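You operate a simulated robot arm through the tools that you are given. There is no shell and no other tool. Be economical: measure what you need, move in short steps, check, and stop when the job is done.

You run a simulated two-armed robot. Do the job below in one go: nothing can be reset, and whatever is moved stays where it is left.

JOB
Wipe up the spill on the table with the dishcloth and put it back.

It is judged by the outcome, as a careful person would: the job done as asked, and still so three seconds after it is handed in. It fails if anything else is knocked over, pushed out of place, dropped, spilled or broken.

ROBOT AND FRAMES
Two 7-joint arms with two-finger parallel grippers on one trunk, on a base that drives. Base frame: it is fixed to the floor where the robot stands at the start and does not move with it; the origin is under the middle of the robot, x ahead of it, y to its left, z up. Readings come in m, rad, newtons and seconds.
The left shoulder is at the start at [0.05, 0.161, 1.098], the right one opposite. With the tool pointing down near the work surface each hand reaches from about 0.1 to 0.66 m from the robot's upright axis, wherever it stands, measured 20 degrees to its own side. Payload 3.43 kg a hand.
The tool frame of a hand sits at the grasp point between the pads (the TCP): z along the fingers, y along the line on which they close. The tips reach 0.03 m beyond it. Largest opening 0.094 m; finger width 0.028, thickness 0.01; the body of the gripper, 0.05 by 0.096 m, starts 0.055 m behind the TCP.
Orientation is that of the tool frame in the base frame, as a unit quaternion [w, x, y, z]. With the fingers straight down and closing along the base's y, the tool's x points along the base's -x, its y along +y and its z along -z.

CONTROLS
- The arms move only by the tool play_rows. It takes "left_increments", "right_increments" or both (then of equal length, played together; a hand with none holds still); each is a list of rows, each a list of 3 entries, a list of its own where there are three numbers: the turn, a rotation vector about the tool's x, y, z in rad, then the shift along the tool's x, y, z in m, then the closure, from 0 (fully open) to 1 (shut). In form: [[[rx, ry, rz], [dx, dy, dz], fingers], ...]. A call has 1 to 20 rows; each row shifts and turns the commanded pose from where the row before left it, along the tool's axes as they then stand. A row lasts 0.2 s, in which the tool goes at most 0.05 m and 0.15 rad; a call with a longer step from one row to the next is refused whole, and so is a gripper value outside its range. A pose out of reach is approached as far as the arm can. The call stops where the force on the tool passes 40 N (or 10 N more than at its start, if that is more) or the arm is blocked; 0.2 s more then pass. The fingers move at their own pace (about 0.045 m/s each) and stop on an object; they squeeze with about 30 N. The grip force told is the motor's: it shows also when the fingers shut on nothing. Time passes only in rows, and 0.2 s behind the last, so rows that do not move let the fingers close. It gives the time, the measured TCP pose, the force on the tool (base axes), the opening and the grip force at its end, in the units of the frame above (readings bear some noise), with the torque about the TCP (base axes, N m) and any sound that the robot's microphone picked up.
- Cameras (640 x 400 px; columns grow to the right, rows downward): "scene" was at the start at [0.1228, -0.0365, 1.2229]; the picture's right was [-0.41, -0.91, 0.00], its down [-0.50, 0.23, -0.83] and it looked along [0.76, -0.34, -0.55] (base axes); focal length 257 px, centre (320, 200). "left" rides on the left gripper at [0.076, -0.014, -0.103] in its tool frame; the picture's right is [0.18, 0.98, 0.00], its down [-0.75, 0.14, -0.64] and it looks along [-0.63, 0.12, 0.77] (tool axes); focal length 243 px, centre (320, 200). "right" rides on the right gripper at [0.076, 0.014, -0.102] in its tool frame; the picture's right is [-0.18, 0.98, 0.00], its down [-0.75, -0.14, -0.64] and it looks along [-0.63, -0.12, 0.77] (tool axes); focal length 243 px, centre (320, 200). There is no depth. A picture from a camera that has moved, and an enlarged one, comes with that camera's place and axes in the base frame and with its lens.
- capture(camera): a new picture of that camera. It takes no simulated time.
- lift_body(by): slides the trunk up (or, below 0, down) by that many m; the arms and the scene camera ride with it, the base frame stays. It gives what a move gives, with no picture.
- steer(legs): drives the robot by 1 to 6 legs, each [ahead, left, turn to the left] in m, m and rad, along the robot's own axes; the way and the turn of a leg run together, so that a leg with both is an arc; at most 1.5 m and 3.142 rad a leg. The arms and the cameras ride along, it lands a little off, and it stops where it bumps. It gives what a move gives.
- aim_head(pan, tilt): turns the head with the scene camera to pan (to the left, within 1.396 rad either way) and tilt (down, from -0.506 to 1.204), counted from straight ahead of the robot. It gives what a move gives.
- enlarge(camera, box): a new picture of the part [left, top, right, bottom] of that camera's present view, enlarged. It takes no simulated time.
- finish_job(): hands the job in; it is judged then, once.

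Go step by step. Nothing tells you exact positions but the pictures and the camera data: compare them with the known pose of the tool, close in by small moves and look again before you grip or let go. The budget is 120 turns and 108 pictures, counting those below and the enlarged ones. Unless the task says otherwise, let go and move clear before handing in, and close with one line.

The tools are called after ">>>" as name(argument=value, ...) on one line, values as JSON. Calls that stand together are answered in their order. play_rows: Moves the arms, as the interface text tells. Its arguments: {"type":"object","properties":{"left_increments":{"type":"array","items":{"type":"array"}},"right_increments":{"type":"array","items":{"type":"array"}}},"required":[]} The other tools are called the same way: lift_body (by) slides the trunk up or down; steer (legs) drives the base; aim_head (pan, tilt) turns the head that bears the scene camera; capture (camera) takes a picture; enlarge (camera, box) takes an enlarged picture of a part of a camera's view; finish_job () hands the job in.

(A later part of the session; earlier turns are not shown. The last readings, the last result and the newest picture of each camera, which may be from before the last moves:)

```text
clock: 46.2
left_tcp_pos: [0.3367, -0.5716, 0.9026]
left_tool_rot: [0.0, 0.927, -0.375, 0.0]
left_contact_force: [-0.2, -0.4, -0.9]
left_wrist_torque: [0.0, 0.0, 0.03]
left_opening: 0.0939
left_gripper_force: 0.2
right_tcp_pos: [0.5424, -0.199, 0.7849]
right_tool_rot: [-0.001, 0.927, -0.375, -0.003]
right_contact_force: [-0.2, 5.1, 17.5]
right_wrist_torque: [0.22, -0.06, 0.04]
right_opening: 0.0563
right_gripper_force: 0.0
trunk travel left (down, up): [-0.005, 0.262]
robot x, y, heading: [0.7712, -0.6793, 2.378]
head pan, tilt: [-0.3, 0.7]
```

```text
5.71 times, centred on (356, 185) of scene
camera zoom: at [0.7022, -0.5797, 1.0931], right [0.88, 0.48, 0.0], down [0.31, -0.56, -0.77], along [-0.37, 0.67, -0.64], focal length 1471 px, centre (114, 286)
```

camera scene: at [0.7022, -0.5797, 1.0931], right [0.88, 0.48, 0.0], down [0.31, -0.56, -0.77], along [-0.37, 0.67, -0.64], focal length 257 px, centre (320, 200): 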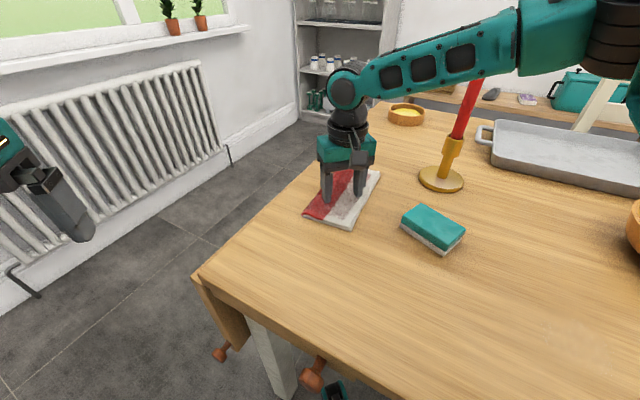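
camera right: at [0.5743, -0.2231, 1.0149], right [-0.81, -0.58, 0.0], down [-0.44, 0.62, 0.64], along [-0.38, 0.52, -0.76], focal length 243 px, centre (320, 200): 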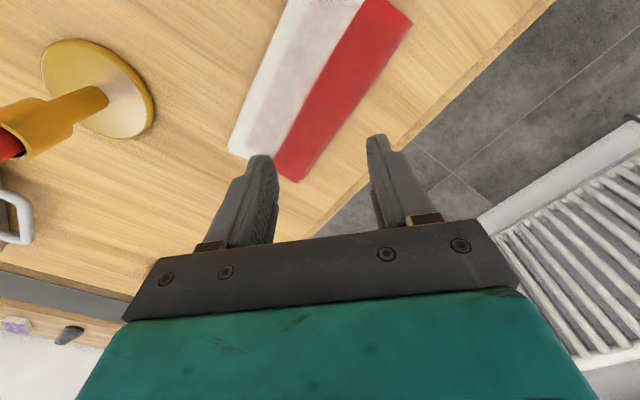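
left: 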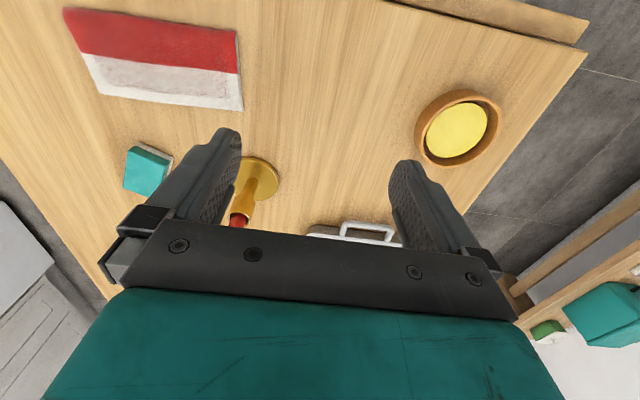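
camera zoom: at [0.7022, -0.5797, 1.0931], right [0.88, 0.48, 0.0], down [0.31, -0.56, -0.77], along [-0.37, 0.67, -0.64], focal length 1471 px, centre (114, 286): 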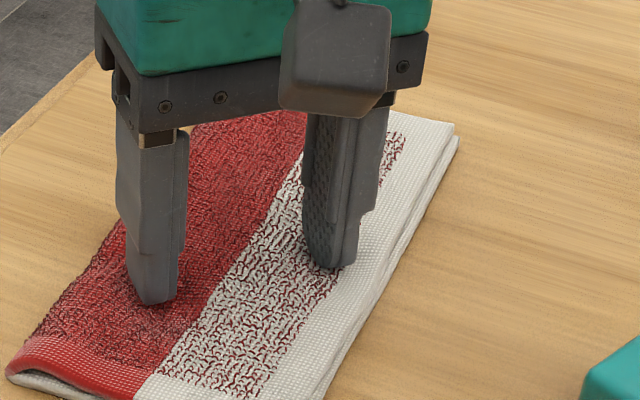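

The cloth follows the fingertips without slipping. I'll drag it on toward the near edge, until it clears the sponge (TCP y ≈ −0.385).

>>> play_rows(right_increments=[[[0, 0, 0], [0.014, 0.0144, 0], 0.4], [[0, 0, 0], [0.014, 0.0144, 0], 0.4], [[0, 0, 0], [0.014, 0.0144, 0], 0.4], [[0, 0, 0], [0.014, 0.0144, 0], 0.4], [[0, 0, 0], [0.014, 0.0144, 0], 0.4]])

>>> capture(camera="scene")

```text
clock: 47.4
left_tcp_pos: [0.3377, -0.5709, 0.9024]
left_tool_rot: [0.0, 0.927, -0.375, 0.0]
left_contact_force: [0.9, 0.2, 0.4]
left_wrist_torque: [-0.01, 0.0, 0.01]
left_opening: 0.094
left_gripper_force: 0.0
right_tcp_pos: [0.5565, -0.2956, 0.7869]
right_tool_rot: [0.001, 0.927, -0.375, -0.002]
right_contact_force: [0.9, 1.4, 4.3]
right_wrist_torque: [0.09, -0.03, -0.01]
right_opening: 0.0566
right_gripper_force: 0.1
right hand out of reach, approached as far as the arm can: row 3, 4, 5
trunk travel left (down, up): [-0.005, 0.262]
robot x, y, heading: [0.7686, -0.6838, 2.374]
head pan, tilt: [-0.3, 0.7]
```

```text
73 pictures are left
camera scene: at [0.7018, -0.5792, 1.0927], right [0.88, 0.48, 0.0], down [0.31, -0.56, -0.77], along [-0.37, 0.67, -0.64], focal length 257 px, centre (320, 200)
```

scene: 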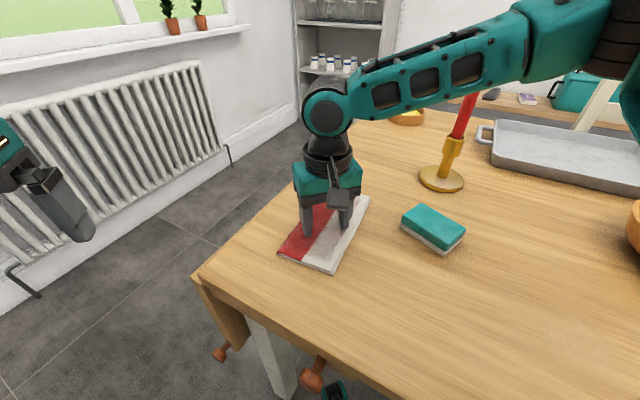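

The hand reached its inner limit, with the cloth following (slight x drift). I'll continue diagonally along the tool's x, which stays in reach and clears the sponge.

>>> play_rows(right_increments=[[[0, 0, 0], [0.008, -0.002, 0.0015], 0.4], [[0, 0, 0], [0.016, 0, 0], 0.4], [[0, 0, 0], [0.016, 0, 0], 0.4], [[0, 0, 0], [0.016, 0, 0], 0.4]])

>>> capture(camera="scene")

```text
clock: 48.4
left_tcp_pos: [0.3376, -0.5719, 0.902]
left_tool_rot: [0.0, 0.927, -0.375, 0.0]
left_contact_force: [-0.2, 0.6, -0.6]
left_wrist_torque: [0.01, -0.03, 0.03]
left_opening: 0.094
left_gripper_force: 0.1
right_tcp_pos: [0.5969, -0.3352, 0.7863]
right_tool_rot: [0.0, 0.927, -0.374, -0.003]
right_contact_force: [-2.3, 3.5, 14.2]
right_wrist_torque: [0.12, 0.03, 0.06]
right_opening: 0.0564
right_gripper_force: 0.1
trunk travel left (down, up): [-0.005, 0.262]
robot x, y, heading: [0.7728, -0.6804, 2.376]
head pan, tilt: [-0.3, 0.7]
```

```text
72 pictures are left
camera scene: at [0.7018, -0.5794, 1.0931], right [0.88, 0.48, 0.0], down [0.31, -0.56, -0.77], along [-0.37, 0.67, -0.64], focal length 257 px, centre (320, 200)
```

scene: 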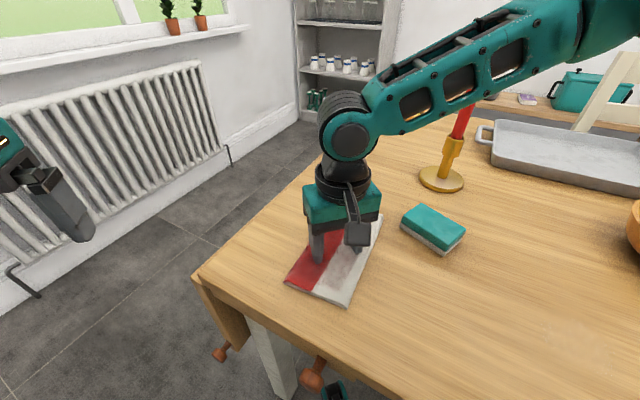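

>>> play_rows(right_increments=[[[0, 0, 0], [0.014, 0.003, 0], 0.4], [[0, 0, 0], [0.014, 0.003, 0], 0.4], [[0, 0, 0], [0.014, 0.002, 0], 0.4], [[0, 0, 0], [0.014, 0, 0], 0.4]])

>>> capture(camera="scene")

```text
clock: 49.4
left_tcp_pos: [0.3368, -0.572, 0.9016]
left_tool_rot: [0.0, 0.927, -0.375, 0.0]
left_contact_force: [0.4, 0.2, 0.2]
left_wrist_torque: [0.04, 0.04, 0.0]
left_opening: 0.094
left_gripper_force: 0.0
right_tcp_pos: [0.6279, -0.3794, 0.7853]
right_tool_rot: [0.001, 0.927, -0.375, -0.004]
right_contact_force: [-5.1, 5.3, 27.2]
right_wrist_torque: [0.24, 0.1, 0.03]
right_opening: 0.056
right_gripper_force: 0.0
trunk travel left (down, up): [-0.005, 0.262]
robot x, y, heading: [0.7682, -0.6783, 2.37]
head pan, tilt: [-0.3, 0.7]
```

```text
71 pictures are left
camera scene: at [0.7018, -0.5797, 1.0932], right [0.88, 0.48, 0.0], down [0.31, -0.56, -0.77], along [-0.37, 0.67, -0.64], focal length 257 px, centre (320, 200)
```

scene: 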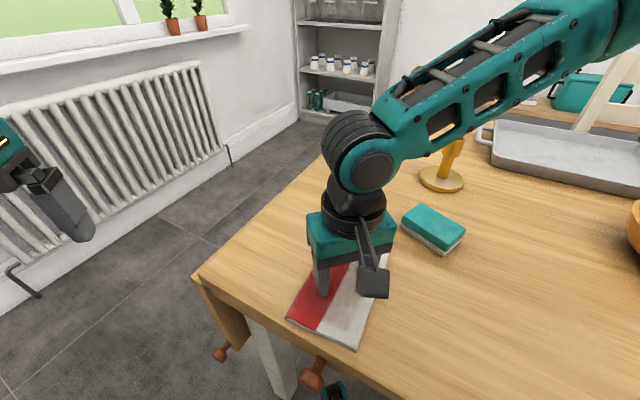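

Clear of the sponge now. Ease the pressure slightly and slide along +x.

>>> play_rows(right_increments=[[[0, 0, 0], [0.0144, -0.0139, -0.0015], 0.4], [[0, 0, 0], [0.0144, -0.0139, 0], 0.4], [[0, 0, 0], [0.0144, -0.0139, 0], 0.4], [[0, 0, 0], [0.0144, -0.0139, 0], 0.4]])

>>> capture(camera="scene")

```text
clock: 50.4
left_tcp_pos: [0.337, -0.5727, 0.9011]
left_tool_rot: [-0.001, 0.928, -0.374, -0.001]
left_contact_force: [-0.5, 0.4, 0.3]
left_wrist_torque: [0.02, -0.03, 0.0]
left_opening: 0.0938
left_gripper_force: 0.1
right_tcp_pos: [0.697, -0.3749, 0.7857]
right_tool_rot: [0.001, 0.927, -0.374, 0.0]
right_contact_force: [-2.5, -6.9, 21.0]
right_wrist_torque: [-0.11, 0.04, -0.01]
right_opening: 0.056
right_gripper_force: 0.1
right hand out of reach, approached as far as the arm can: row 4
trunk travel left (down, up): [-0.005, 0.262]
robot x, y, heading: [0.7702, -0.6816, 2.371]
head pan, tilt: [-0.3, 0.7]
```

```text
70 pictures are left
camera scene: at [0.7018, -0.5802, 1.0931], right [0.88, 0.48, 0.0], down [0.31, -0.56, -0.77], along [-0.37, 0.67, -0.64], focal length 257 px, centre (320, 200)
```

scene: 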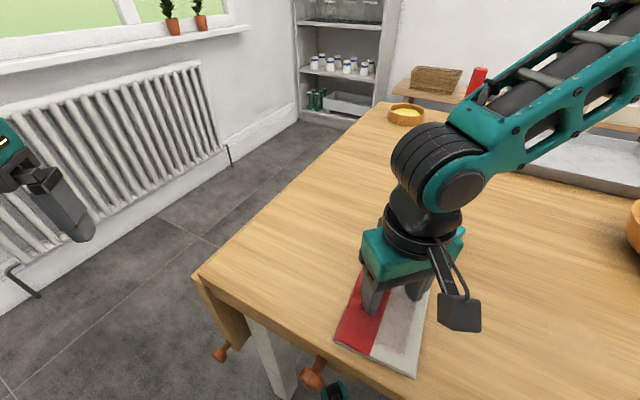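

At the inner limit here. I'll lift off the cloth, leaving it in place, and reposition the robot for the next stretch.

>>> play_rows(right_increments=[[[0, 0, 0], [0, 0, -0.02], 0.4], [[0, 0, 0], [0, 0, -0.03], 0.4], [[0, 0, 0], [0, 0, -0.03], 0.4], [[0, 0, 0], [0, 0, -0.03], 0.4]])

>>> aim_head(pan=-0.6, tilt=0.7)

>>> capture(camera="scene")

>>> capture(camera="right")

```text
clock: 51.4
left_tcp_pos: [0.3365, -0.5711, 0.9026]
left_tool_rot: [0.001, 0.927, -0.374, 0.001]
left_contact_force: [1.3, 0.3, 0.7]
left_wrist_torque: [0.02, 0.03, -0.01]
left_opening: 0.094
left_gripper_force: 0.0
right_tcp_pos: [0.6969, -0.3732, 0.8945]
right_tool_rot: [0.0, 0.928, -0.373, -0.002]
right_contact_force: [-0.3, -0.4, 0.1]
right_wrist_torque: [0.01, -0.01, -0.02]
right_opening: 0.0565
right_gripper_force: 0.1
trunk travel left (down, up): [-0.005, 0.262]
robot x, y, heading: [0.7685, -0.6825, 2.372]
head pan, tilt: [-0.3, 0.7]
```

```text
clock: 52.2
left_tcp_pos: [0.3381, -0.5717, 0.9022]
left_tool_rot: [0.001, 0.927, -0.375, 0.0]
left_contact_force: [-0.5, -0.5, -0.1]
left_wrist_torque: [0.0, -0.03, 0.0]
left_opening: 0.0937
left_gripper_force: 0.1
right_tcp_pos: [0.6965, -0.3718, 0.896]
right_tool_rot: [0.001, 0.927, -0.375, -0.003]
right_contact_force: [0.4, 0.1, -0.1]
right_wrist_torque: [0.0, -0.01, 0.03]
right_opening: 0.0565
right_gripper_force: 0.0
trunk travel left (down, up): [-0.005, 0.262]
robot x, y, heading: [0.7704, -0.6821, 2.377]
head pan, tilt: [-0.6, 0.7]
```

```text
69 pictures are left
camera scene: at [0.7255, -0.5702, 1.0929], right [0.98, 0.2, 0.0], down [0.13, -0.63, -0.76], along [-0.15, 0.75, -0.64], focal length 257 px, centre (320, 200)
```

scene: 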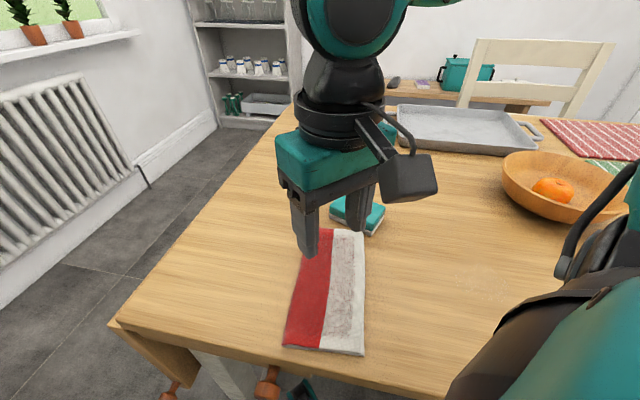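

```text
68 pictures are left
camera right: at [0.743, -0.4368, 0.9975], right [-0.81, -0.58, 0.0], down [-0.44, 0.62, 0.64], along [-0.38, 0.52, -0.76], focal length 243 px, centre (320, 200)
```

right: 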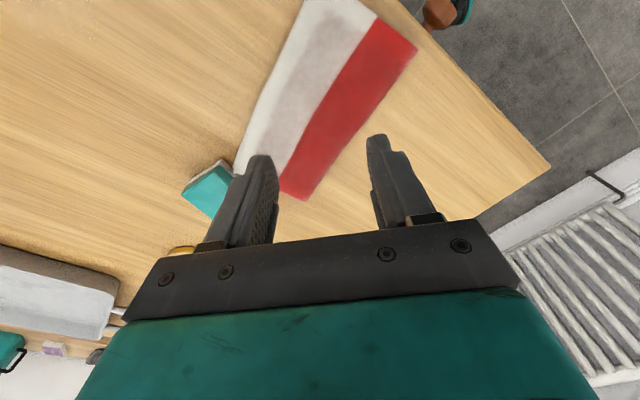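

The cloth lies beside the sponge, slightly turned. I'll drive back a bit and turn so the cloth and spill are both within the right arm's comfortable area.

>>> steer(legs=[[-0.05, 0.12, 0], [0, 0, -0.275]])

>>> aim_head(pan=-0.55, tilt=0.75)

>>> capture(camera="scene")

>>> capture(camera="right")

```text
clock: 54.8
left_tcp_pos: [0.3367, -0.5779, 0.9014]
left_tool_rot: [0.0, 0.866, -0.501, 0.0]
left_contact_force: [0.3, 0.2, -0.5]
left_wrist_torque: [0.0, 0.02, 0.01]
left_opening: 0.0939
left_gripper_force: 0.0
right_tcp_pos: [0.7385, -0.4861, 0.8944]
right_tool_rot: [0.0, 0.866, -0.501, -0.003]
right_contact_force: [0.2, 1.1, -0.8]
right_wrist_torque: [-0.03, -0.01, 0.0]
right_opening: 0.0563
right_gripper_force: 0.1
trunk travel left (down, up): [-0.005, 0.262]
robot x, y, heading: [0.7227, -0.8022, 2.091]
head pan, tilt: [-0.6, 0.7]
```

```text
clock: 55.5
left_tcp_pos: [0.3382, -0.5774, 0.9016]
left_tool_rot: [0.0, 0.865, -0.501, 0.0]
left_contact_force: [1.0, 0.7, 0.0]
left_wrist_torque: [0.01, 0.01, -0.02]
left_opening: 0.0939
left_gripper_force: 0.1
right_tcp_pos: [0.7379, -0.4848, 0.8952]
right_tool_rot: [0.001, 0.865, -0.501, -0.003]
right_contact_force: [-0.1, 0.1, -0.3]
right_wrist_torque: [0.01, 0.0, -0.01]
right_opening: 0.0563
right_gripper_force: 0.1
trunk travel left (down, up): [-0.005, 0.262]
robot x, y, heading: [0.7226, -0.8012, 2.093]
head pan, tilt: [-0.55, 0.75]
```

```text
67 pictures are left
camera scene: at [0.7061, -0.6854, 1.0886], right [1.0, -0.03, 0.0], down [-0.02, -0.68, -0.73], along [0.02, 0.73, -0.68], focal length 257 px, centre (320, 200)
```

scene: 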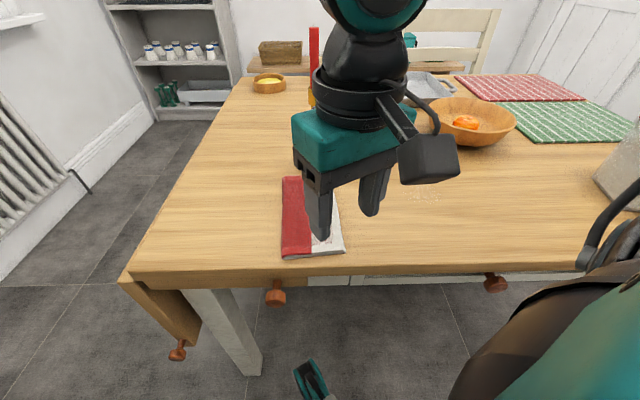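

```text
66 pictures are left
camera right: at [0.7646, -0.5608, 0.9977], right [-0.94, -0.33, 0.0], down [-0.25, 0.72, 0.64], along [-0.22, 0.61, -0.76], focal length 243 px, centre (320, 200)
```

right: 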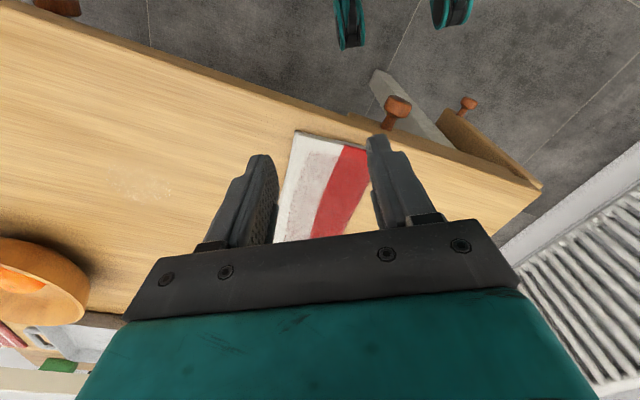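

I'll shift the hand aside (+x) to see the sponge and the cloth clearly.

>>> play_rows(right_increments=[[[0, 0, 0], [0.02, -0.035, 0], 0.4], [[0, 0, 0], [0.02, -0.035, 0], 0.4], [[0, 0, 0], [0.02, -0.035, 0], 0.4], [[0, 0, 0], [0.02, -0.035, 0], 0.4]])

>>> enlarge(camera="scene", box=[240, 130, 464, 270])

```text
clock: 56.5
left_tcp_pos: [0.3369, -0.5774, 0.9007]
left_tool_rot: [0.0, 0.866, -0.501, 0.0]
left_contact_force: [0.3, -0.1, -0.3]
left_wrist_torque: [-0.01, -0.01, 0.01]
left_opening: 0.0939
left_gripper_force: 0.1
right_tcp_pos: [0.8792, -0.4598, 0.9088]
right_tool_rot: [0.002, 0.867, -0.499, -0.003]
right_contact_force: [-0.7, 0.1, 0.6]
right_wrist_torque: [-0.01, 0.0, 0.03]
right_opening: 0.0563
right_gripper_force: 0.0
right hand out of reach, approached as far as the arm can: row 2, 3, 4
trunk travel left (down, up): [-0.005, 0.262]
robot x, y, heading: [0.7252, -0.8028, 2.093]
head pan, tilt: [-0.55, 0.75]
```

```text
2.86 times, centred on (352, 200) of scene
camera zoom: at [0.7058, -0.6852, 1.0886], right [1.0, -0.03, 0.0], down [-0.02, -0.68, -0.73], along [0.02, 0.73, -0.68], focal length 736 px, centre (229, 200)
```

zoom: 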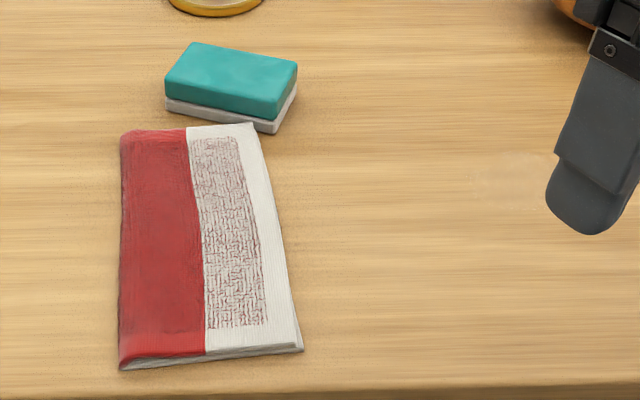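

The sponge hasn't moved; the cloth lies about 0.5–1 cm in front of it. Next: press the cloth's middle again and pull it 2 cm toward −y before going +x.

>>> play_rows(right_increments=[[[0, 0, 0], [-0.036, 0.021, 0], 0.4], [[0, 0, 0], [-0.036, 0.021, 0], 0.4], [[0, 0, 0], [-0.036, 0.021, 0], 0.4], [[0, 0, 0], [-0.036, 0.021, 0], 0.4], [[0, 0, 0], [-0.036, 0.021, 0], 0.4], [[0, 0, 0], [0, 0, 0.03], 0.4], [[0, 0, 0], [0, 0, 0.03], 0.4], [[0, 0, 0], [0, 0, 0.03], 0.4], [[0, 0, 0], [0, 0, 0], 0.4]])

>>> capture(camera="scene")

```text
clock: 58.5
left_tcp_pos: [0.3363, -0.5778, 0.9017]
left_tool_rot: [0.0, 0.866, -0.501, 0.001]
left_contact_force: [-0.6, 0.7, 0.2]
left_wrist_torque: [0.01, -0.02, 0.03]
left_opening: 0.0941
left_gripper_force: 0.0
right_tcp_pos: [0.7012, -0.3561, 0.8221]
right_tool_rot: [0.0, 0.866, -0.501, -0.003]
right_contact_force: [0.0, 0.7, 0.1]
right_wrist_torque: [0.0, -0.02, 0.01]
right_opening: 0.0565
right_gripper_force: 0.1
trunk travel left (down, up): [-0.005, 0.262]
robot x, y, heading: [0.7215, -0.8009, 2.09]
head pan, tilt: [-0.55, 0.75]
```

```text
64 pictures are left
camera scene: at [0.7061, -0.6854, 1.0886], right [1.0, -0.03, 0.0], down [-0.02, -0.68, -0.73], along [0.02, 0.73, -0.68], focal length 257 px, centre (320, 200)
```

scene: 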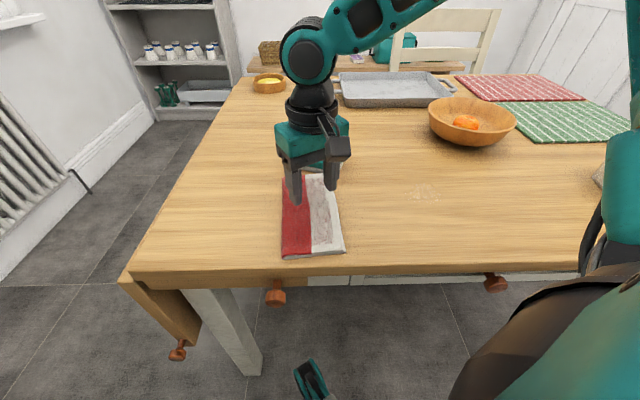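

>>> play_rows(right_increments=[[[0, 0, 0], [0, 0, 0.012], 0.4], [[0, 0, 0], [0, 0, 0.012], 0.4], [[0, 0, 0], [0, 0, 0.008], 0.4], [[0, 0, 0], [0, 0, 0.003], 0.4], [[0, 0, 0], [0, 0, 0.002], 0.4]])

```text
clock: 59.6
left_tcp_pos: [0.337, -0.5784, 0.9016]
left_tool_rot: [0.0, 0.865, -0.501, 0.0]
left_contact_force: [0.3, 0.0, -0.1]
left_wrist_torque: [0.01, 0.01, 0.01]
left_opening: 0.0942
left_gripper_force: 0.0
right_tcp_pos: [0.7008, -0.3545, 0.7864]
right_tool_rot: [-0.001, 0.866, -0.5, -0.003]
right_contact_force: [0.5, -0.4, 6.2]
right_wrist_torque: [0.0, -0.05, 0.03]
right_opening: 0.0565
right_gripper_force: 0.1
trunk travel left (down, up): [-0.005, 0.262]
robot x, y, heading: [0.7214, -0.8026, 2.091]
head pan, tilt: [-0.55, 0.75]
```

Contact made. Pull −y 2 cm, then slide +x.

>>> play_rows(right_increments=[[[0, 0, 0], [0.0087, 0.005, 0.001], 0.4], [[0, 0, 0], [0.0087, 0.005, 0], 0.4], [[0, 0, 0], [0.0099, -0.0173, 0], 0.4], [[0, 0, 0], [0.0099, -0.0173, 0], 0.4], [[0, 0, 0], [0.0099, -0.0173, 0], 0.4], [[0, 0, 0], [0.0099, -0.0173, 0], 0.4]])

>>> capture(camera="scene")

```text
clock: 61.0
left_tcp_pos: [0.3371, -0.579, 0.9023]
left_tool_rot: [-0.001, 0.866, -0.501, 0.0]
left_contact_force: [0.2, -0.1, 0.2]
left_wrist_torque: [0.0, -0.03, 0.03]
left_opening: 0.0943
left_gripper_force: 0.0
right_tcp_pos: [0.7807, -0.3767, 0.7849]
right_tool_rot: [-0.001, 0.867, -0.499, -0.003]
right_contact_force: [-6.5, -0.5, 26.2]
right_wrist_torque: [0.09, 0.06, 0.03]
right_opening: 0.0555
right_gripper_force: 0.0
trunk travel left (down, up): [-0.005, 0.262]
robot x, y, heading: [0.7255, -0.8012, 2.094]
head pan, tilt: [-0.55, 0.75]
```

```text
63 pictures are left
camera scene: at [0.7055, -0.6868, 1.0889], right [1.0, -0.03, 0.0], down [-0.02, -0.68, -0.73], along [0.02, 0.73, -0.68], focal length 257 px, centre (320, 200)
```

scene: 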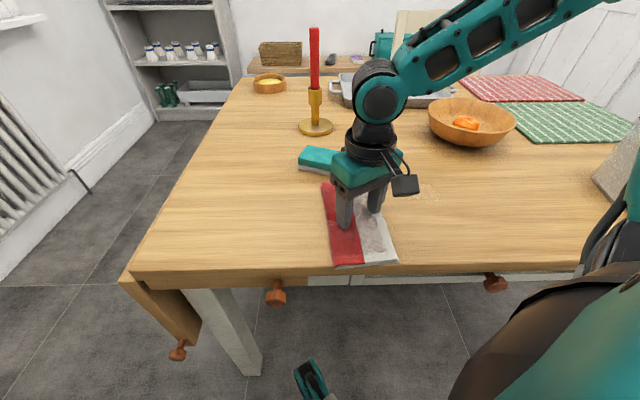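

Following well. Continue +x, then diagonally onto the spill.

>>> play_rows(right_increments=[[[0, 0, 0], [0.0099, -0.0173, -0.001], 0.4], [[0, 0, 0], [0.0099, -0.0173, 0], 0.4], [[0, 0, 0], [0.0099, -0.0173, 0], 0.4], [[0, 0, 0], [-0.0005, -0.0233, 0], 0.4], [[0, 0, 0], [-0.0005, -0.0233, 0], 0.4], [[0, 0, 0], [-0.0005, -0.0233, 0], 0.4]])

>>> capture(camera="scene")

```text
clock: 62.5
left_tcp_pos: [0.3365, -0.5784, 0.9028]
left_tool_rot: [-0.001, 0.865, -0.501, 0.001]
left_contact_force: [0.3, -0.1, 0.4]
left_wrist_torque: [0.01, 0.01, 0.01]
left_opening: 0.094
left_gripper_force: 0.0
right_tcp_pos: [0.9008, -0.3379, 0.7858]
right_tool_rot: [0.0, 0.866, -0.5, -0.002]
right_contact_force: [-3.1, -2.0, 11.2]
right_wrist_torque: [0.0, 0.05, 0.02]
right_opening: 0.0555
right_gripper_force: 0.0
trunk travel left (down, up): [-0.005, 0.262]
robot x, y, heading: [0.7231, -0.8044, 2.094]
head pan, tilt: [-0.55, 0.75]
```

```text
62 pictures are left
camera scene: at [0.7056, -0.6862, 1.0886], right [1.0, -0.03, 0.0], down [-0.02, -0.68, -0.73], along [0.02, 0.73, -0.68], focal length 257 px, centre (320, 200)
```

scene: 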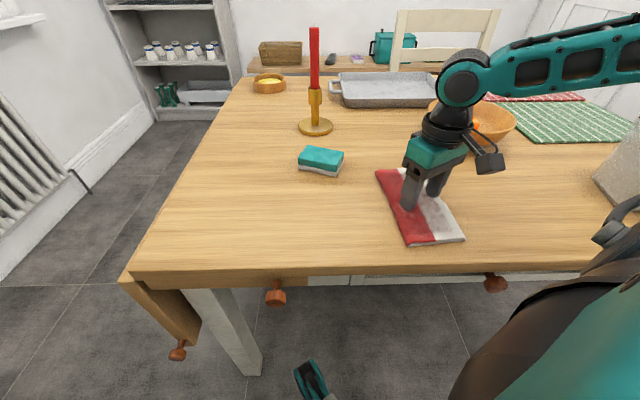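

On the spill now. Scrub back and forth over it.

>>> play_rows(right_increments=[[[0, 0, 0], [-0.0005, -0.0233, 0.001], 0.4], [[0, 0, 0], [-0.0005, -0.0233, 0], 0.4], [[0, 0, 0], [0.0099, -0.0173, 0], 0.4], [[0, 0, 0], [0.0099, -0.0173, 0], 0.4], [[0, 0, 0], [-0.0099, 0.0173, 0], 0.4], [[0, 0, 0], [-0.0099, 0.0173, 0], 0.4], [[0, 0, 0], [-0.0099, 0.0173, 0], 0.4], [[0, 0, 0], [-0.0099, 0.0173, 0], 0.4]])

>>> capture(camera="scene")

```text
clock: 64.2
left_tcp_pos: [0.3377, -0.579, 0.9021]
left_tool_rot: [-0.001, 0.866, -0.501, -0.001]
left_contact_force: [-0.1, 0.4, 0.4]
left_wrist_torque: [0.0, -0.03, 0.04]
left_opening: 0.0941
left_gripper_force: 0.1
right_tcp_pos: [0.9019, -0.3152, 0.7842]
right_tool_rot: [-0.003, 0.865, -0.501, -0.003]
right_contact_force: [10.5, 1.8, 28.9]
right_wrist_torque: [0.01, -0.35, 0.06]
right_opening: 0.0563
right_gripper_force: 0.1
trunk travel left (down, up): [-0.005, 0.262]
robot x, y, heading: [0.724, -0.8044, 2.09]
head pan, tilt: [-0.55, 0.75]
```

```text
61 pictures are left
camera scene: at [0.7061, -0.6874, 1.0891], right [1.0, -0.03, 0.0], down [-0.02, -0.68, -0.73], along [0.02, 0.73, -0.68], focal length 257 px, centre (320, 200)
```

scene: 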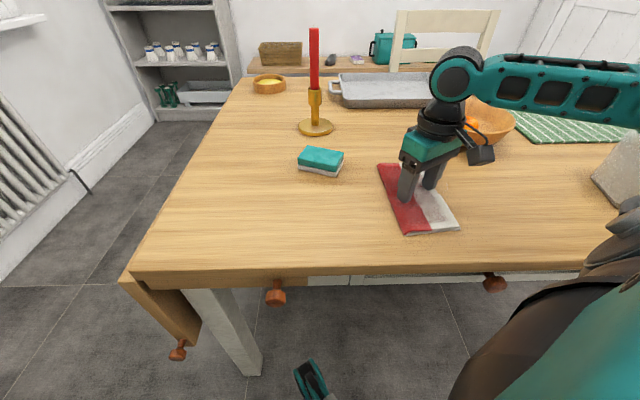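

More strokes, including some along y.

>>> play_rows(right_increments=[[[0, 0, 0], [0.0099, -0.0173, -0.001], 0.4], [[0, 0, 0], [0.0099, -0.0173, 0], 0.4], [[0, 0, 0], [0.0099, -0.0173, 0], 0.4], [[0, 0, 0], [-0.0173, -0.01, 0], 0.4], [[0, 0, 0], [0.0173, 0.01, 0], 0.4], [[0, 0, 0], [0.0173, 0.01, 0], 0.4], [[0, 0, 0], [-0.0173, -0.01, 0], 0.4], [[0, 0, 0], [-0.0099, 0.0173, 0], 0.4], [[0, 0, 0], [-0.0099, 0.0173, 0], 0.4], [[0, 0, 0], [-0.0173, -0.01, 0], 0.4], [[0, 0, 0], [0.0173, 0.01, 0], 0.4], [[0, 0, 0], [-0.0099, 0.0173, 0], 0.4], [[0, 0, 0], [0.0173, 0.01, 0], 0.4]])

>>> capture(camera="scene")

```text
clock: 67.0
left_tcp_pos: [0.3363, -0.5775, 0.9013]
left_tool_rot: [0.0, 0.866, -0.501, 0.0]
left_contact_force: [-0.2, 0.1, -0.5]
left_wrist_torque: [-0.03, 0.0, 0.0]
left_opening: 0.0942
left_gripper_force: 0.0
right_tcp_pos: [0.8975, -0.3339, 0.7859]
right_tool_rot: [-0.001, 0.866, -0.501, -0.004]
right_contact_force: [-0.6, 7.4, 25.4]
right_wrist_torque: [0.29, -0.15, 0.05]
right_opening: 0.0565
right_gripper_force: 0.2
trunk travel left (down, up): [-0.005, 0.262]
robot x, y, heading: [0.7178, -0.8039, 2.091]
head pan, tilt: [-0.55, 0.75]
```

```text
60 pictures are left
camera scene: at [0.7054, -0.6863, 1.0888], right [1.0, -0.03, 0.0], down [-0.02, -0.68, -0.73], along [0.02, 0.73, -0.68], focal length 257 px, centre (320, 200)
```

scene: 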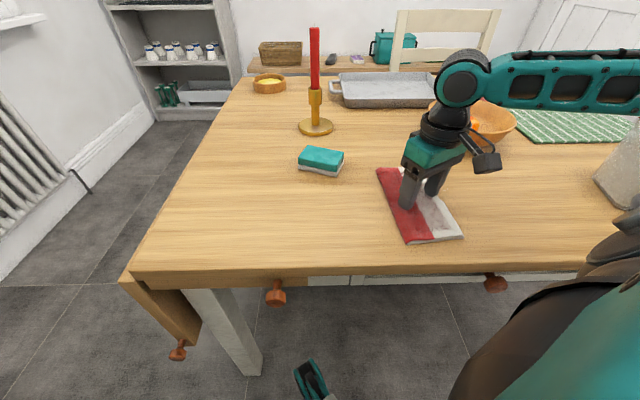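

Now begin the way back: diagonally to y ≈ −0.372, then look at the spill area.

>>> play_rows(right_increments=[[[0, 0, 0], [0.0005, 0.0233, -0.001], 0.4], [[0, 0, 0], [0.0005, 0.0233, 0], 0.4], [[0, 0, 0], [0.0005, 0.0233, 0], 0.4], [[0, 0, 0], [-0.006, 0.018, 0], 0.4]])

>>> capture(camera="scene")

>>> enlarge(camera="scene", box=[360, 130, 520, 230])

```text
clock: 68.0
left_tcp_pos: [0.3375, -0.5773, 0.9014]
left_tool_rot: [0.0, 0.865, -0.501, 0.0]
left_contact_force: [-0.3, -0.4, -1.4]
left_wrist_torque: [0.03, 0.01, 0.0]
left_opening: 0.0939
left_gripper_force: 0.0
right_tcp_pos: [0.8223, -0.3766, 0.7861]
right_tool_rot: [0.001, 0.866, -0.499, -0.002]
right_contact_force: [3.6, -1.6, 9.9]
right_wrist_torque: [0.05, -0.2, 0.01]
right_opening: 0.0565
right_gripper_force: 0.3
trunk travel left (down, up): [-0.005, 0.262]
robot x, y, heading: [0.7276, -0.8058, 2.094]
head pan, tilt: [-0.55, 0.75]
```

```text
59 pictures are left
camera scene: at [0.7061, -0.6861, 1.0886], right [1.0, -0.03, 0.0], down [-0.02, -0.68, -0.73], along [0.02, 0.73, -0.68], focal length 257 px, centre (320, 200)
```

scene: 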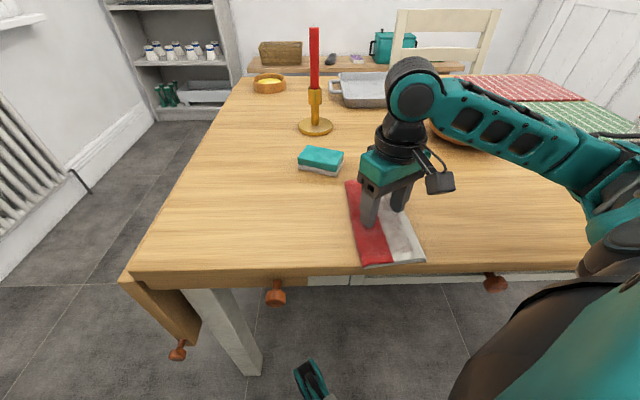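

```text
4.00 times, centred on (440, 180) of scene
camera zoom: at [0.7061, -0.6861, 1.0886], right [1.0, -0.03, 0.0], down [-0.02, -0.68, -0.73], along [0.02, 0.73, -0.68], focal length 1030 px, centre (-160, 280)
```

zoom: 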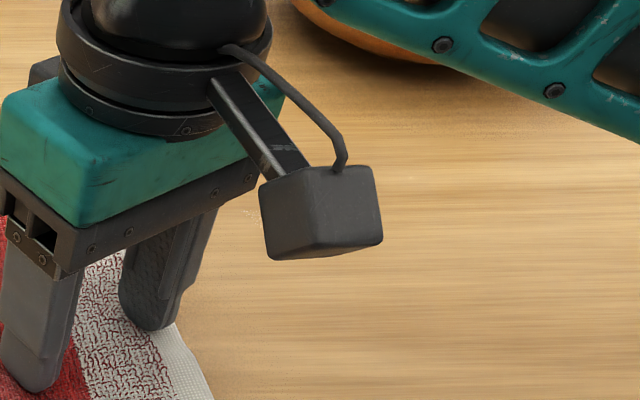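

There may be some residue behind the hand's camera. I'll slide the cloth a bit further −x and look again.

>>> play_rows(right_increments=[[[0, 0, 0], [-0.0099, 0.0173, 0], 0.4], [[0, 0, 0], [-0.0099, 0.0173, 0], 0.4]])

>>> enlarge(camera="scene", box=[340, 140, 500, 240])

```text
clock: 68.7
left_tcp_pos: [0.3364, -0.5794, 0.9023]
left_tool_rot: [0.0, 0.866, -0.501, 0.0]
left_contact_force: [0.4, -0.7, 0.1]
left_wrist_torque: [0.03, 0.01, 0.02]
left_opening: 0.0941
left_gripper_force: 0.0
right_tcp_pos: [0.7832, -0.3758, 0.7864]
right_tool_rot: [0.0, 0.866, -0.5, -0.003]
right_contact_force: [3.9, 0.4, 11.8]
right_wrist_torque: [0.0, -0.15, 0.03]
right_opening: 0.0566
right_gripper_force: 0.0
trunk travel left (down, up): [-0.005, 0.262]
robot x, y, heading: [0.7247, -0.8019, 2.095]
head pan, tilt: [-0.55, 0.75]
```

```text
4.00 times, centred on (420, 190) of scene
camera zoom: at [0.7062, -0.6862, 1.0888], right [1.0, -0.03, 0.0], down [-0.02, -0.68, -0.73], along [0.02, 0.73, -0.68], focal length 1030 px, centre (-80, 240)
```

zoom: 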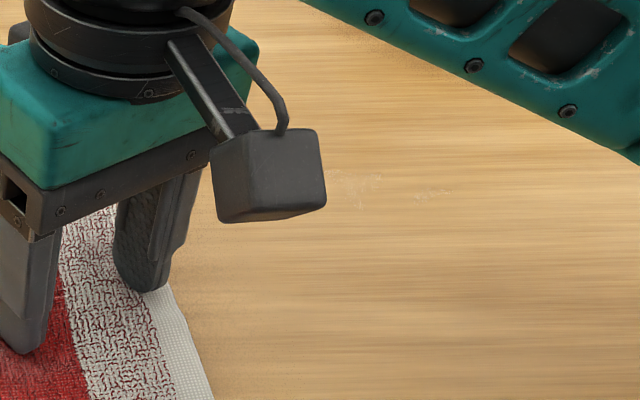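

Thin residue remains around (0.93–0.98, −0.28). I'll slide back and scrub more, further out.

>>> play_rows(right_increments=[[[0, 0, 0], [0.0099, -0.0173, 0.0005], 0.4], [[0, 0, 0], [0.0099, -0.0173, 0], 0.4], [[0, 0, 0], [0.0099, -0.0173, 0], 0.4], [[0, 0, 0], [-0.0005, -0.0233, 0], 0.4], [[0, 0, 0], [-0.0005, -0.0233, 0], 0.4], [[0, 0, 0], [-0.0005, -0.0233, 0], 0.4], [[0, 0, 0], [-0.0005, -0.0233, 0], 0.4], [[0, 0, 0], [-0.0005, -0.0233, 0], 0.4], [[0, 0, 0], [-0.0005, -0.0233, 0], 0.4], [[0, 0, 0], [-0.0005, -0.0233, 0], 0.4]])

>>> capture(camera="scene")

```text
clock: 70.8
left_tcp_pos: [0.3371, -0.5778, 0.9019]
left_tool_rot: [-0.001, 0.865, -0.501, 0.001]
left_contact_force: [0.4, 0.2, 0.0]
left_wrist_torque: [-0.03, -0.03, 0.0]
left_opening: 0.094
left_gripper_force: 0.1
right_tcp_pos: [0.9825, -0.2925, 0.7866]
right_tool_rot: [-0.001, 0.866, -0.501, -0.003]
right_contact_force: [-2.7, -2.4, 9.2]
right_wrist_torque: [-0.03, 0.06, -0.01]
right_opening: 0.0556
right_gripper_force: 0.1
trunk travel left (down, up): [-0.005, 0.262]
robot x, y, heading: [0.7231, -0.8029, 2.096]
head pan, tilt: [-0.55, 0.75]
```

```text
56 pictures are left
camera scene: at [0.7055, -0.6862, 1.0887], right [1.0, -0.03, 0.0], down [-0.02, -0.68, -0.73], along [0.02, 0.73, -0.68], focal length 257 px, centre (320, 200)
```

scene: 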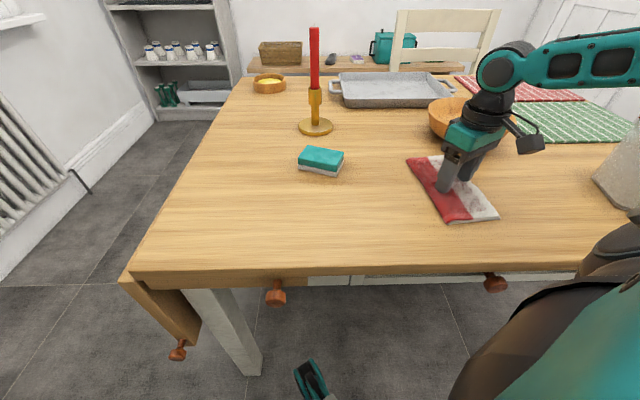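

Scrub here with more pressure.

>>> play_rows(right_increments=[[[0, 0, 0], [-0.0099, 0.0173, 0.001], 0.4], [[0, 0, 0], [-0.0099, 0.0173, 0], 0.4], [[0, 0, 0], [-0.0099, 0.0173, 0], 0.4], [[0, 0, 0], [0.0099, -0.0173, 0], 0.4], [[0, 0, 0], [0.0099, -0.0173, 0], 0.4], [[0, 0, 0], [0.0099, -0.0173, 0], 0.4], [[0, 0, 0], [-0.0173, -0.01, 0], 0.4], [[0, 0, 0], [-0.0099, 0.0173, 0], 0.4], [[0, 0, 0], [-0.0099, 0.0173, 0], 0.4], [[0, 0, 0], [-0.0099, 0.0173, 0], 0.4], [[0, 0, 0], [0.0173, 0.01, 0], 0.4], [[0, 0, 0], [0.0173, 0.01, 0], 0.4], [[0, 0, 0], [-0.0173, -0.01, 0], 0.4], [[0, 0, 0], [0.0099, -0.0173, 0], 0.4], [[0, 0, 0], [0.0173, 0.01, 0], 0.4], [[0, 0, 0], [-0.0173, -0.01, 0], 0.4]])

>>> capture(camera="scene")

```text
clock: 74.2
left_tcp_pos: [0.3368, -0.5802, 0.9026]
left_tool_rot: [-0.002, 0.866, -0.5, 0.0]
left_contact_force: [0.2, 0.5, 0.7]
left_wrist_torque: [0.01, 0.0, 0.0]
left_opening: 0.0939
left_gripper_force: 0.1
right_tcp_pos: [0.9407, -0.2912, 0.7852]
right_tool_rot: [0.0, 0.866, -0.501, -0.003]
right_contact_force: [0.3, -10.6, 26.8]
right_wrist_torque: [-0.23, -0.18, -0.08]
right_opening: 0.0557
right_gripper_force: 0.0
trunk travel left (down, up): [-0.005, 0.262]
robot x, y, heading: [0.7209, -0.8051, 2.097]
head pan, tilt: [-0.55, 0.75]
```

```text
55 pictures are left
camera scene: at [0.7054, -0.6881, 1.0892], right [1.0, -0.03, 0.0], down [-0.02, -0.68, -0.73], along [0.02, 0.73, -0.68], focal length 257 px, centre (320, 200)
```

scene: 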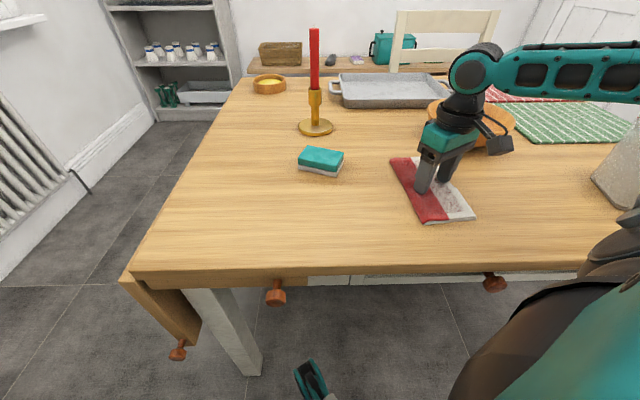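

Sweep −x across the remaining area, then back down to y ≈ −0.376.

>>> play_rows(right_increments=[[[0, 0, 0], [-0.0099, 0.0173, -0.0005], 0.4], [[0, 0, 0], [-0.0099, 0.0173, 0], 0.4], [[0, 0, 0], [-0.0099, 0.0173, 0], 0.4], [[0, 0, 0], [0.0173, 0.01, 0], 0.4], [[0, 0, 0], [0.0173, 0.01, 0], 0.4], [[0, 0, 0], [0.0173, 0.01, 0], 0.4], [[0, 0, 0], [0.0173, 0.01, 0], 0.4], [[0, 0, 0], [-0.0099, 0.0173, 0], 0.4], [[0, 0, 0], [-0.0099, 0.0173, 0], 0.4], [[0, 0, 0], [-0.0099, 0.0173, 0], 0.4], [[0, 0, 0], [-0.0099, 0.0173, 0], 0.4]])

>>> capture(camera="scene")

>>> enlarge(camera="scene", box=[360, 140, 520, 240])

```text
clock: 76.7
left_tcp_pos: [0.3371, -0.5787, 0.9025]
left_tool_rot: [0.0, 0.866, -0.5, -0.002]
left_contact_force: [-0.1, 0.4, 0.1]
left_wrist_torque: [0.04, 0.01, 0.02]
left_opening: 0.0939
left_gripper_force: 0.1
right_tcp_pos: [0.8029, -0.3714, 0.7849]
right_tool_rot: [-0.002, 0.866, -0.501, -0.003]
right_contact_force: [7.7, -0.3, 24.9]
right_wrist_torque: [0.06, -0.34, 0.02]
right_opening: 0.0564
right_gripper_force: 0.0
trunk travel left (down, up): [-0.005, 0.262]
robot x, y, heading: [0.7223, -0.803, 2.092]
head pan, tilt: [-0.55, 0.75]
```

```text
54 pictures are left
camera scene: at [0.7063, -0.6869, 1.0889], right [1.0, -0.03, 0.0], down [-0.02, -0.68, -0.73], along [0.02, 0.73, -0.68], focal length 257 px, centre (320, 200)
```

scene: 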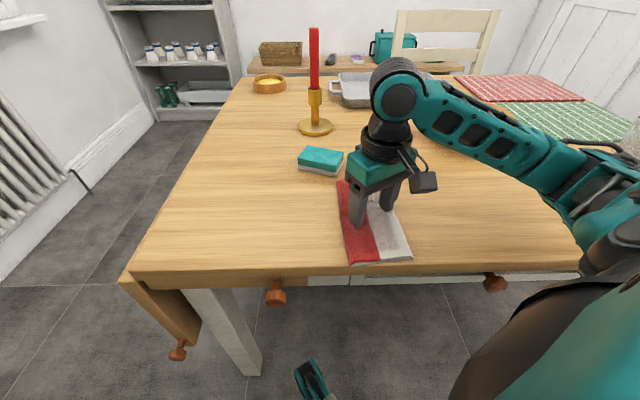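

```text
4.00 times, centred on (440, 190) of scene
camera zoom: at [0.7063, -0.6869, 1.0889], right [1.0, -0.03, 0.0], down [-0.02, -0.68, -0.73], along [0.02, 0.73, -0.68], focal length 1030 px, centre (-160, 240)
```

zoom: 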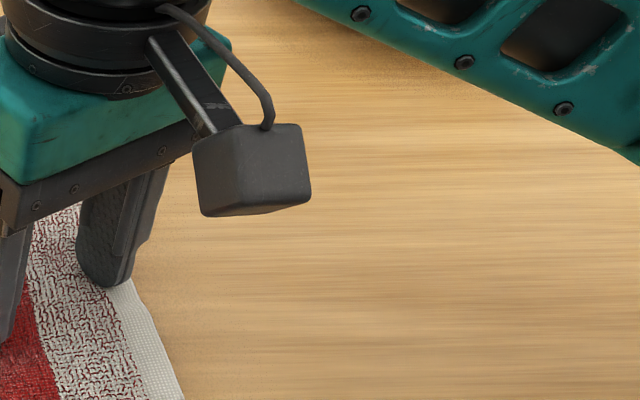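

The visible part is clean. Continue bringing the cloth back −x, keeping clear of the sponge.

>>> play_rows(right_increments=[[[0, 0, 0], [-0.002, 0.0215, -0.001], 0.4], [[0, 0, 0], [-0.0099, 0.0173, 0], 0.4], [[0, 0, 0], [-0.0099, 0.0173, 0], 0.4], [[0, 0, 0], [-0.0099, 0.0173, 0], 0.4], [[0, 0, 0], [-0.0099, 0.0173, 0], 0.4]])

>>> capture(camera="scene")

>>> enlarge(camera="scene", box=[360, 140, 520, 240])

```text
clock: 77.8
left_tcp_pos: [0.3378, -0.5775, 0.9026]
left_tool_rot: [-0.001, 0.866, -0.501, 0.0]
left_contact_force: [-0.4, -0.8, -0.1]
left_wrist_torque: [0.01, 0.01, -0.04]
left_opening: 0.0943
left_gripper_force: 0.1
right_tcp_pos: [0.7032, -0.3813, 0.7851]
right_tool_rot: [0.001, 0.866, -0.501, -0.003]
right_contact_force: [3.2, 0.8, 13.0]
right_wrist_torque: [0.01, -0.21, 0.0]
right_opening: 0.0565
right_gripper_force: 0.2
trunk travel left (down, up): [-0.005, 0.262]
robot x, y, heading: [0.7184, -0.8039, 2.089]
head pan, tilt: [-0.55, 0.75]
```

```text
52 pictures are left
camera scene: at [0.7064, -0.6861, 1.0888], right [1.0, -0.03, 0.0], down [-0.02, -0.68, -0.73], along [0.02, 0.73, -0.68], focal length 257 px, centre (320, 200)
```

scene: 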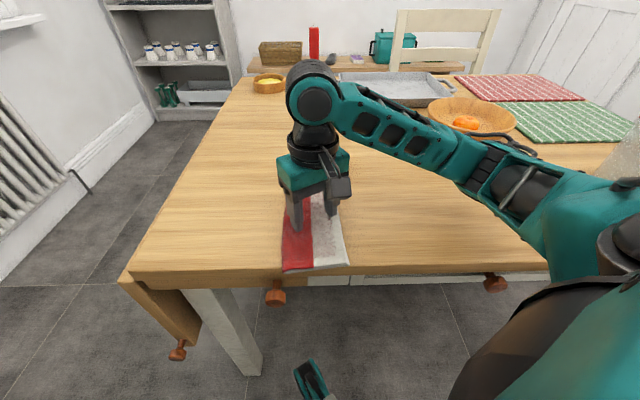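

```text
4.00 times, centred on (440, 190) of scene
camera zoom: at [0.7064, -0.6861, 1.0888], right [1.0, -0.03, 0.0], down [-0.02, -0.68, -0.73], along [0.02, 0.73, -0.68], focal length 1030 px, centre (-160, 240)
```

zoom: 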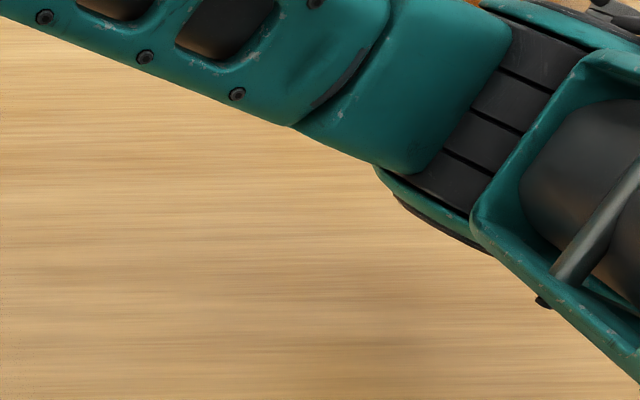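

The spill area looks clean. Slide to x ≈ 0.645, then lift off.

>>> play_rows(right_increments=[[[0, 0, 0], [-0.0099, 0.0173, 0], 0.4], [[0, 0, 0], [-0.0099, 0.0173, 0], 0.4], [[0, 0, 0], [-0.0089, 0.0155, 0], 0.4], [[0, 0, 0], [0, 0, 0], 0.4], [[0, 0, 0], [0, 0, -0.02], 0.4], [[0, 0, 0], [0, 0, -0.03], 0.4], [[0, 0, 0], [0, 0, -0.03], 0.4], [[0, 0, 0], [0, 0, -0.03], 0.4], [[0, 0, 0], [0.03, -0.03, 0], 0.4], [[0, 0, 0], [0.03, -0.03, 0], 0.4]])

>>> capture(camera="scene")

```text
clock: 80.0
left_tcp_pos: [0.3366, -0.5771, 0.9008]
left_tool_rot: [0.0, 0.866, -0.501, 0.0]
left_contact_force: [1.0, -0.6, -0.1]
left_wrist_torque: [0.01, -0.01, 0.04]
left_opening: 0.0939
left_gripper_force: 0.1
right_tcp_pos: [0.7291, -0.4029, 0.8943]
right_tool_rot: [0.001, 0.866, -0.5, -0.002]
right_contact_force: [-0.1, 0.0, -0.4]
right_wrist_torque: [-0.03, 0.01, -0.04]
right_opening: 0.0564
right_gripper_force: 0.1
trunk travel left (down, up): [-0.005, 0.262]
robot x, y, heading: [0.7235, -0.8047, 2.093]
head pan, tilt: [-0.55, 0.75]
```

```text
50 pictures are left
camera scene: at [0.7062, -0.6854, 1.0886], right [1.0, -0.03, 0.0], down [-0.02, -0.68, -0.73], along [0.02, 0.73, -0.68], focal length 257 px, centre (320, 200)
```

scene: 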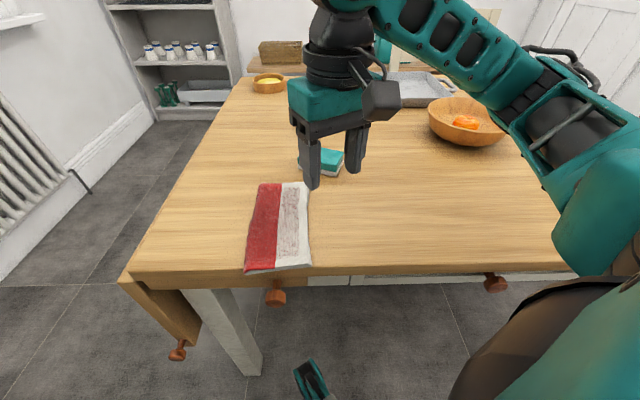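

The cloth is flat and square at center ≈ (0.644, −0.37); its original center was ≈ (0.54, −0.142). I'll drive closer again for the return stretch.

>>> steer(legs=[[0.089, -0.076, 0], [0, 0, 0.28]])

>>> aim_head(pan=-0.5, tilt=0.75)

>>> capture(camera="scene")

```text
clock: 82.3
left_tcp_pos: [0.3108, -0.5795, 0.9018]
left_tool_rot: [-0.001, 0.927, -0.375, 0.0]
left_contact_force: [0.5, -0.3, -0.1]
left_wrist_torque: [0.01, 0.01, -0.03]
left_opening: 0.0939
left_gripper_force: 0.0
right_tcp_pos: [0.6375, -0.3053, 0.8953]
right_tool_rot: [0.001, 0.927, -0.375, -0.002]
right_contact_force: [-1.4, -0.8, -0.5]
right_wrist_torque: [0.02, 0.03, 0.01]
right_opening: 0.0565
right_gripper_force: 0.0
trunk travel left (down, up): [-0.005, 0.262]
robot x, y, heading: [0.7409, -0.6937, 2.373]
head pan, tilt: [-0.55, 0.75]
```

```text
clock: 82.9
left_tcp_pos: [0.31, -0.5804, 0.901]
left_tool_rot: [0.0, 0.927, -0.375, 0.0]
left_contact_force: [-0.2, -0.5, 0.2]
left_wrist_torque: [0.03, -0.01, 0.0]
left_opening: 0.094
left_gripper_force: 0.1
right_tcp_pos: [0.638, -0.3048, 0.8945]
right_tool_rot: [0.001, 0.927, -0.375, -0.003]
right_contact_force: [0.0, -0.1, 0.1]
right_wrist_torque: [0.0, -0.03, 0.02]
right_opening: 0.0561
right_gripper_force: 0.0
trunk travel left (down, up): [-0.005, 0.262]
robot x, y, heading: [0.7446, -0.6906, 2.374]
head pan, tilt: [-0.499, 0.75]
```

```text
49 pictures are left
camera scene: at [0.6906, -0.5837, 1.0886], right [0.95, 0.3, 0.0], down [0.2, -0.65, -0.73], along [-0.22, 0.7, -0.68], focal length 257 px, centre (320, 200)
```

scene: 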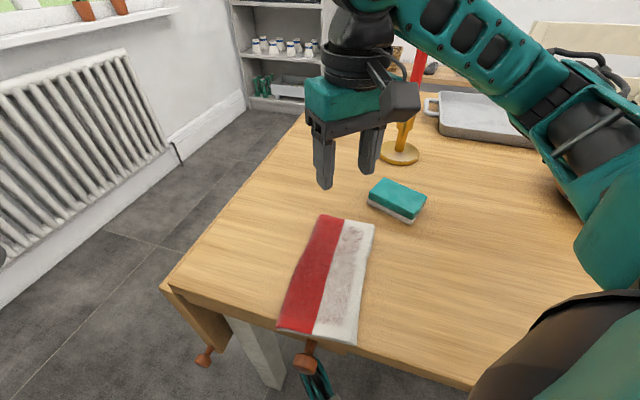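

>>> play_rows(right_increments=[[[0, 0, 0], [0.02, 0.019, 0.02], 0.4], [[0, 0, 0], [0.0195, 0.019, 0.02], 0.4], [[0, 0, 0], [0, 0, 0.03], 0.4], [[0, 0, 0], [0, 0, 0.025], 0.4], [[0, 0, 0], [0, 0, 0], 0.4]])

```text
clock: 84.1
left_tcp_pos: [0.3097, -0.5808, 0.9012]
left_tool_rot: [0.001, 0.927, -0.375, 0.0]
left_contact_force: [0.4, 0.7, 0.4]
left_wrist_torque: [-0.04, 0.03, 0.0]
left_opening: 0.0938
left_gripper_force: 0.1
right_tcp_pos: [0.6389, -0.3612, 0.7991]
right_tool_rot: [0.002, 0.927, -0.375, -0.002]
right_contact_force: [0.0, 0.9, -0.3]
right_wrist_torque: [-0.02, -0.01, 0.03]
right_opening: 0.0565
right_gripper_force: 0.1
trunk travel left (down, up): [-0.005, 0.262]
robot x, y, heading: [0.7392, -0.6892, 2.376]
head pan, tilt: [-0.499, 0.75]
```

>>> play_rows(right_increments=[[[0, 0, 0], [0, 0, 0.0095], 0.4], [[0, 0, 0], [0, 0, 0.003], 0.4], [[0, 0, 0], [0, 0, 0.0015], 0.4], [[0, 0, 0], [-0.0126, 0.0121, 0], 0.4], [[0, 0, 0], [-0.0126, 0.0121, 0], 0.4], [[0, 0, 0], [0, 0, 0], 0.4]])

>>> capture(camera="scene")

```text
clock: 85.5
left_tcp_pos: [0.3108, -0.5804, 0.901]
left_tool_rot: [0.0, 0.927, -0.375, 0.0]
left_contact_force: [-0.2, -0.9, -0.2]
left_wrist_torque: [-0.01, -0.01, -0.02]
left_opening: 0.094
left_gripper_force: 0.0
right_tcp_pos: [0.605, -0.3587, 0.7856]
right_tool_rot: [0.001, 0.927, -0.375, -0.003]
right_contact_force: [3.3, 0.6, 8.4]
right_wrist_torque: [0.02, -0.16, -0.01]
right_opening: 0.0565
right_gripper_force: 0.1
trunk travel left (down, up): [-0.005, 0.262]
robot x, y, heading: [0.7424, -0.6911, 2.378]
head pan, tilt: [-0.499, 0.75]
```

```text
48 pictures are left
camera scene: at [0.6909, -0.5841, 1.0887], right [0.95, 0.3, 0.0], down [0.2, -0.65, -0.73], along [-0.22, 0.7, -0.68], focal length 257 px, centre (320, 200)
```

scene: 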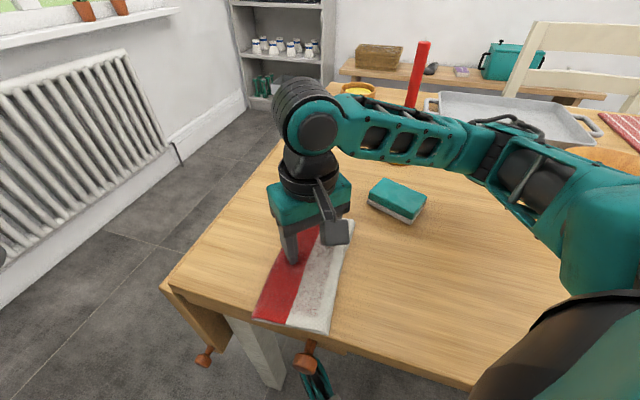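

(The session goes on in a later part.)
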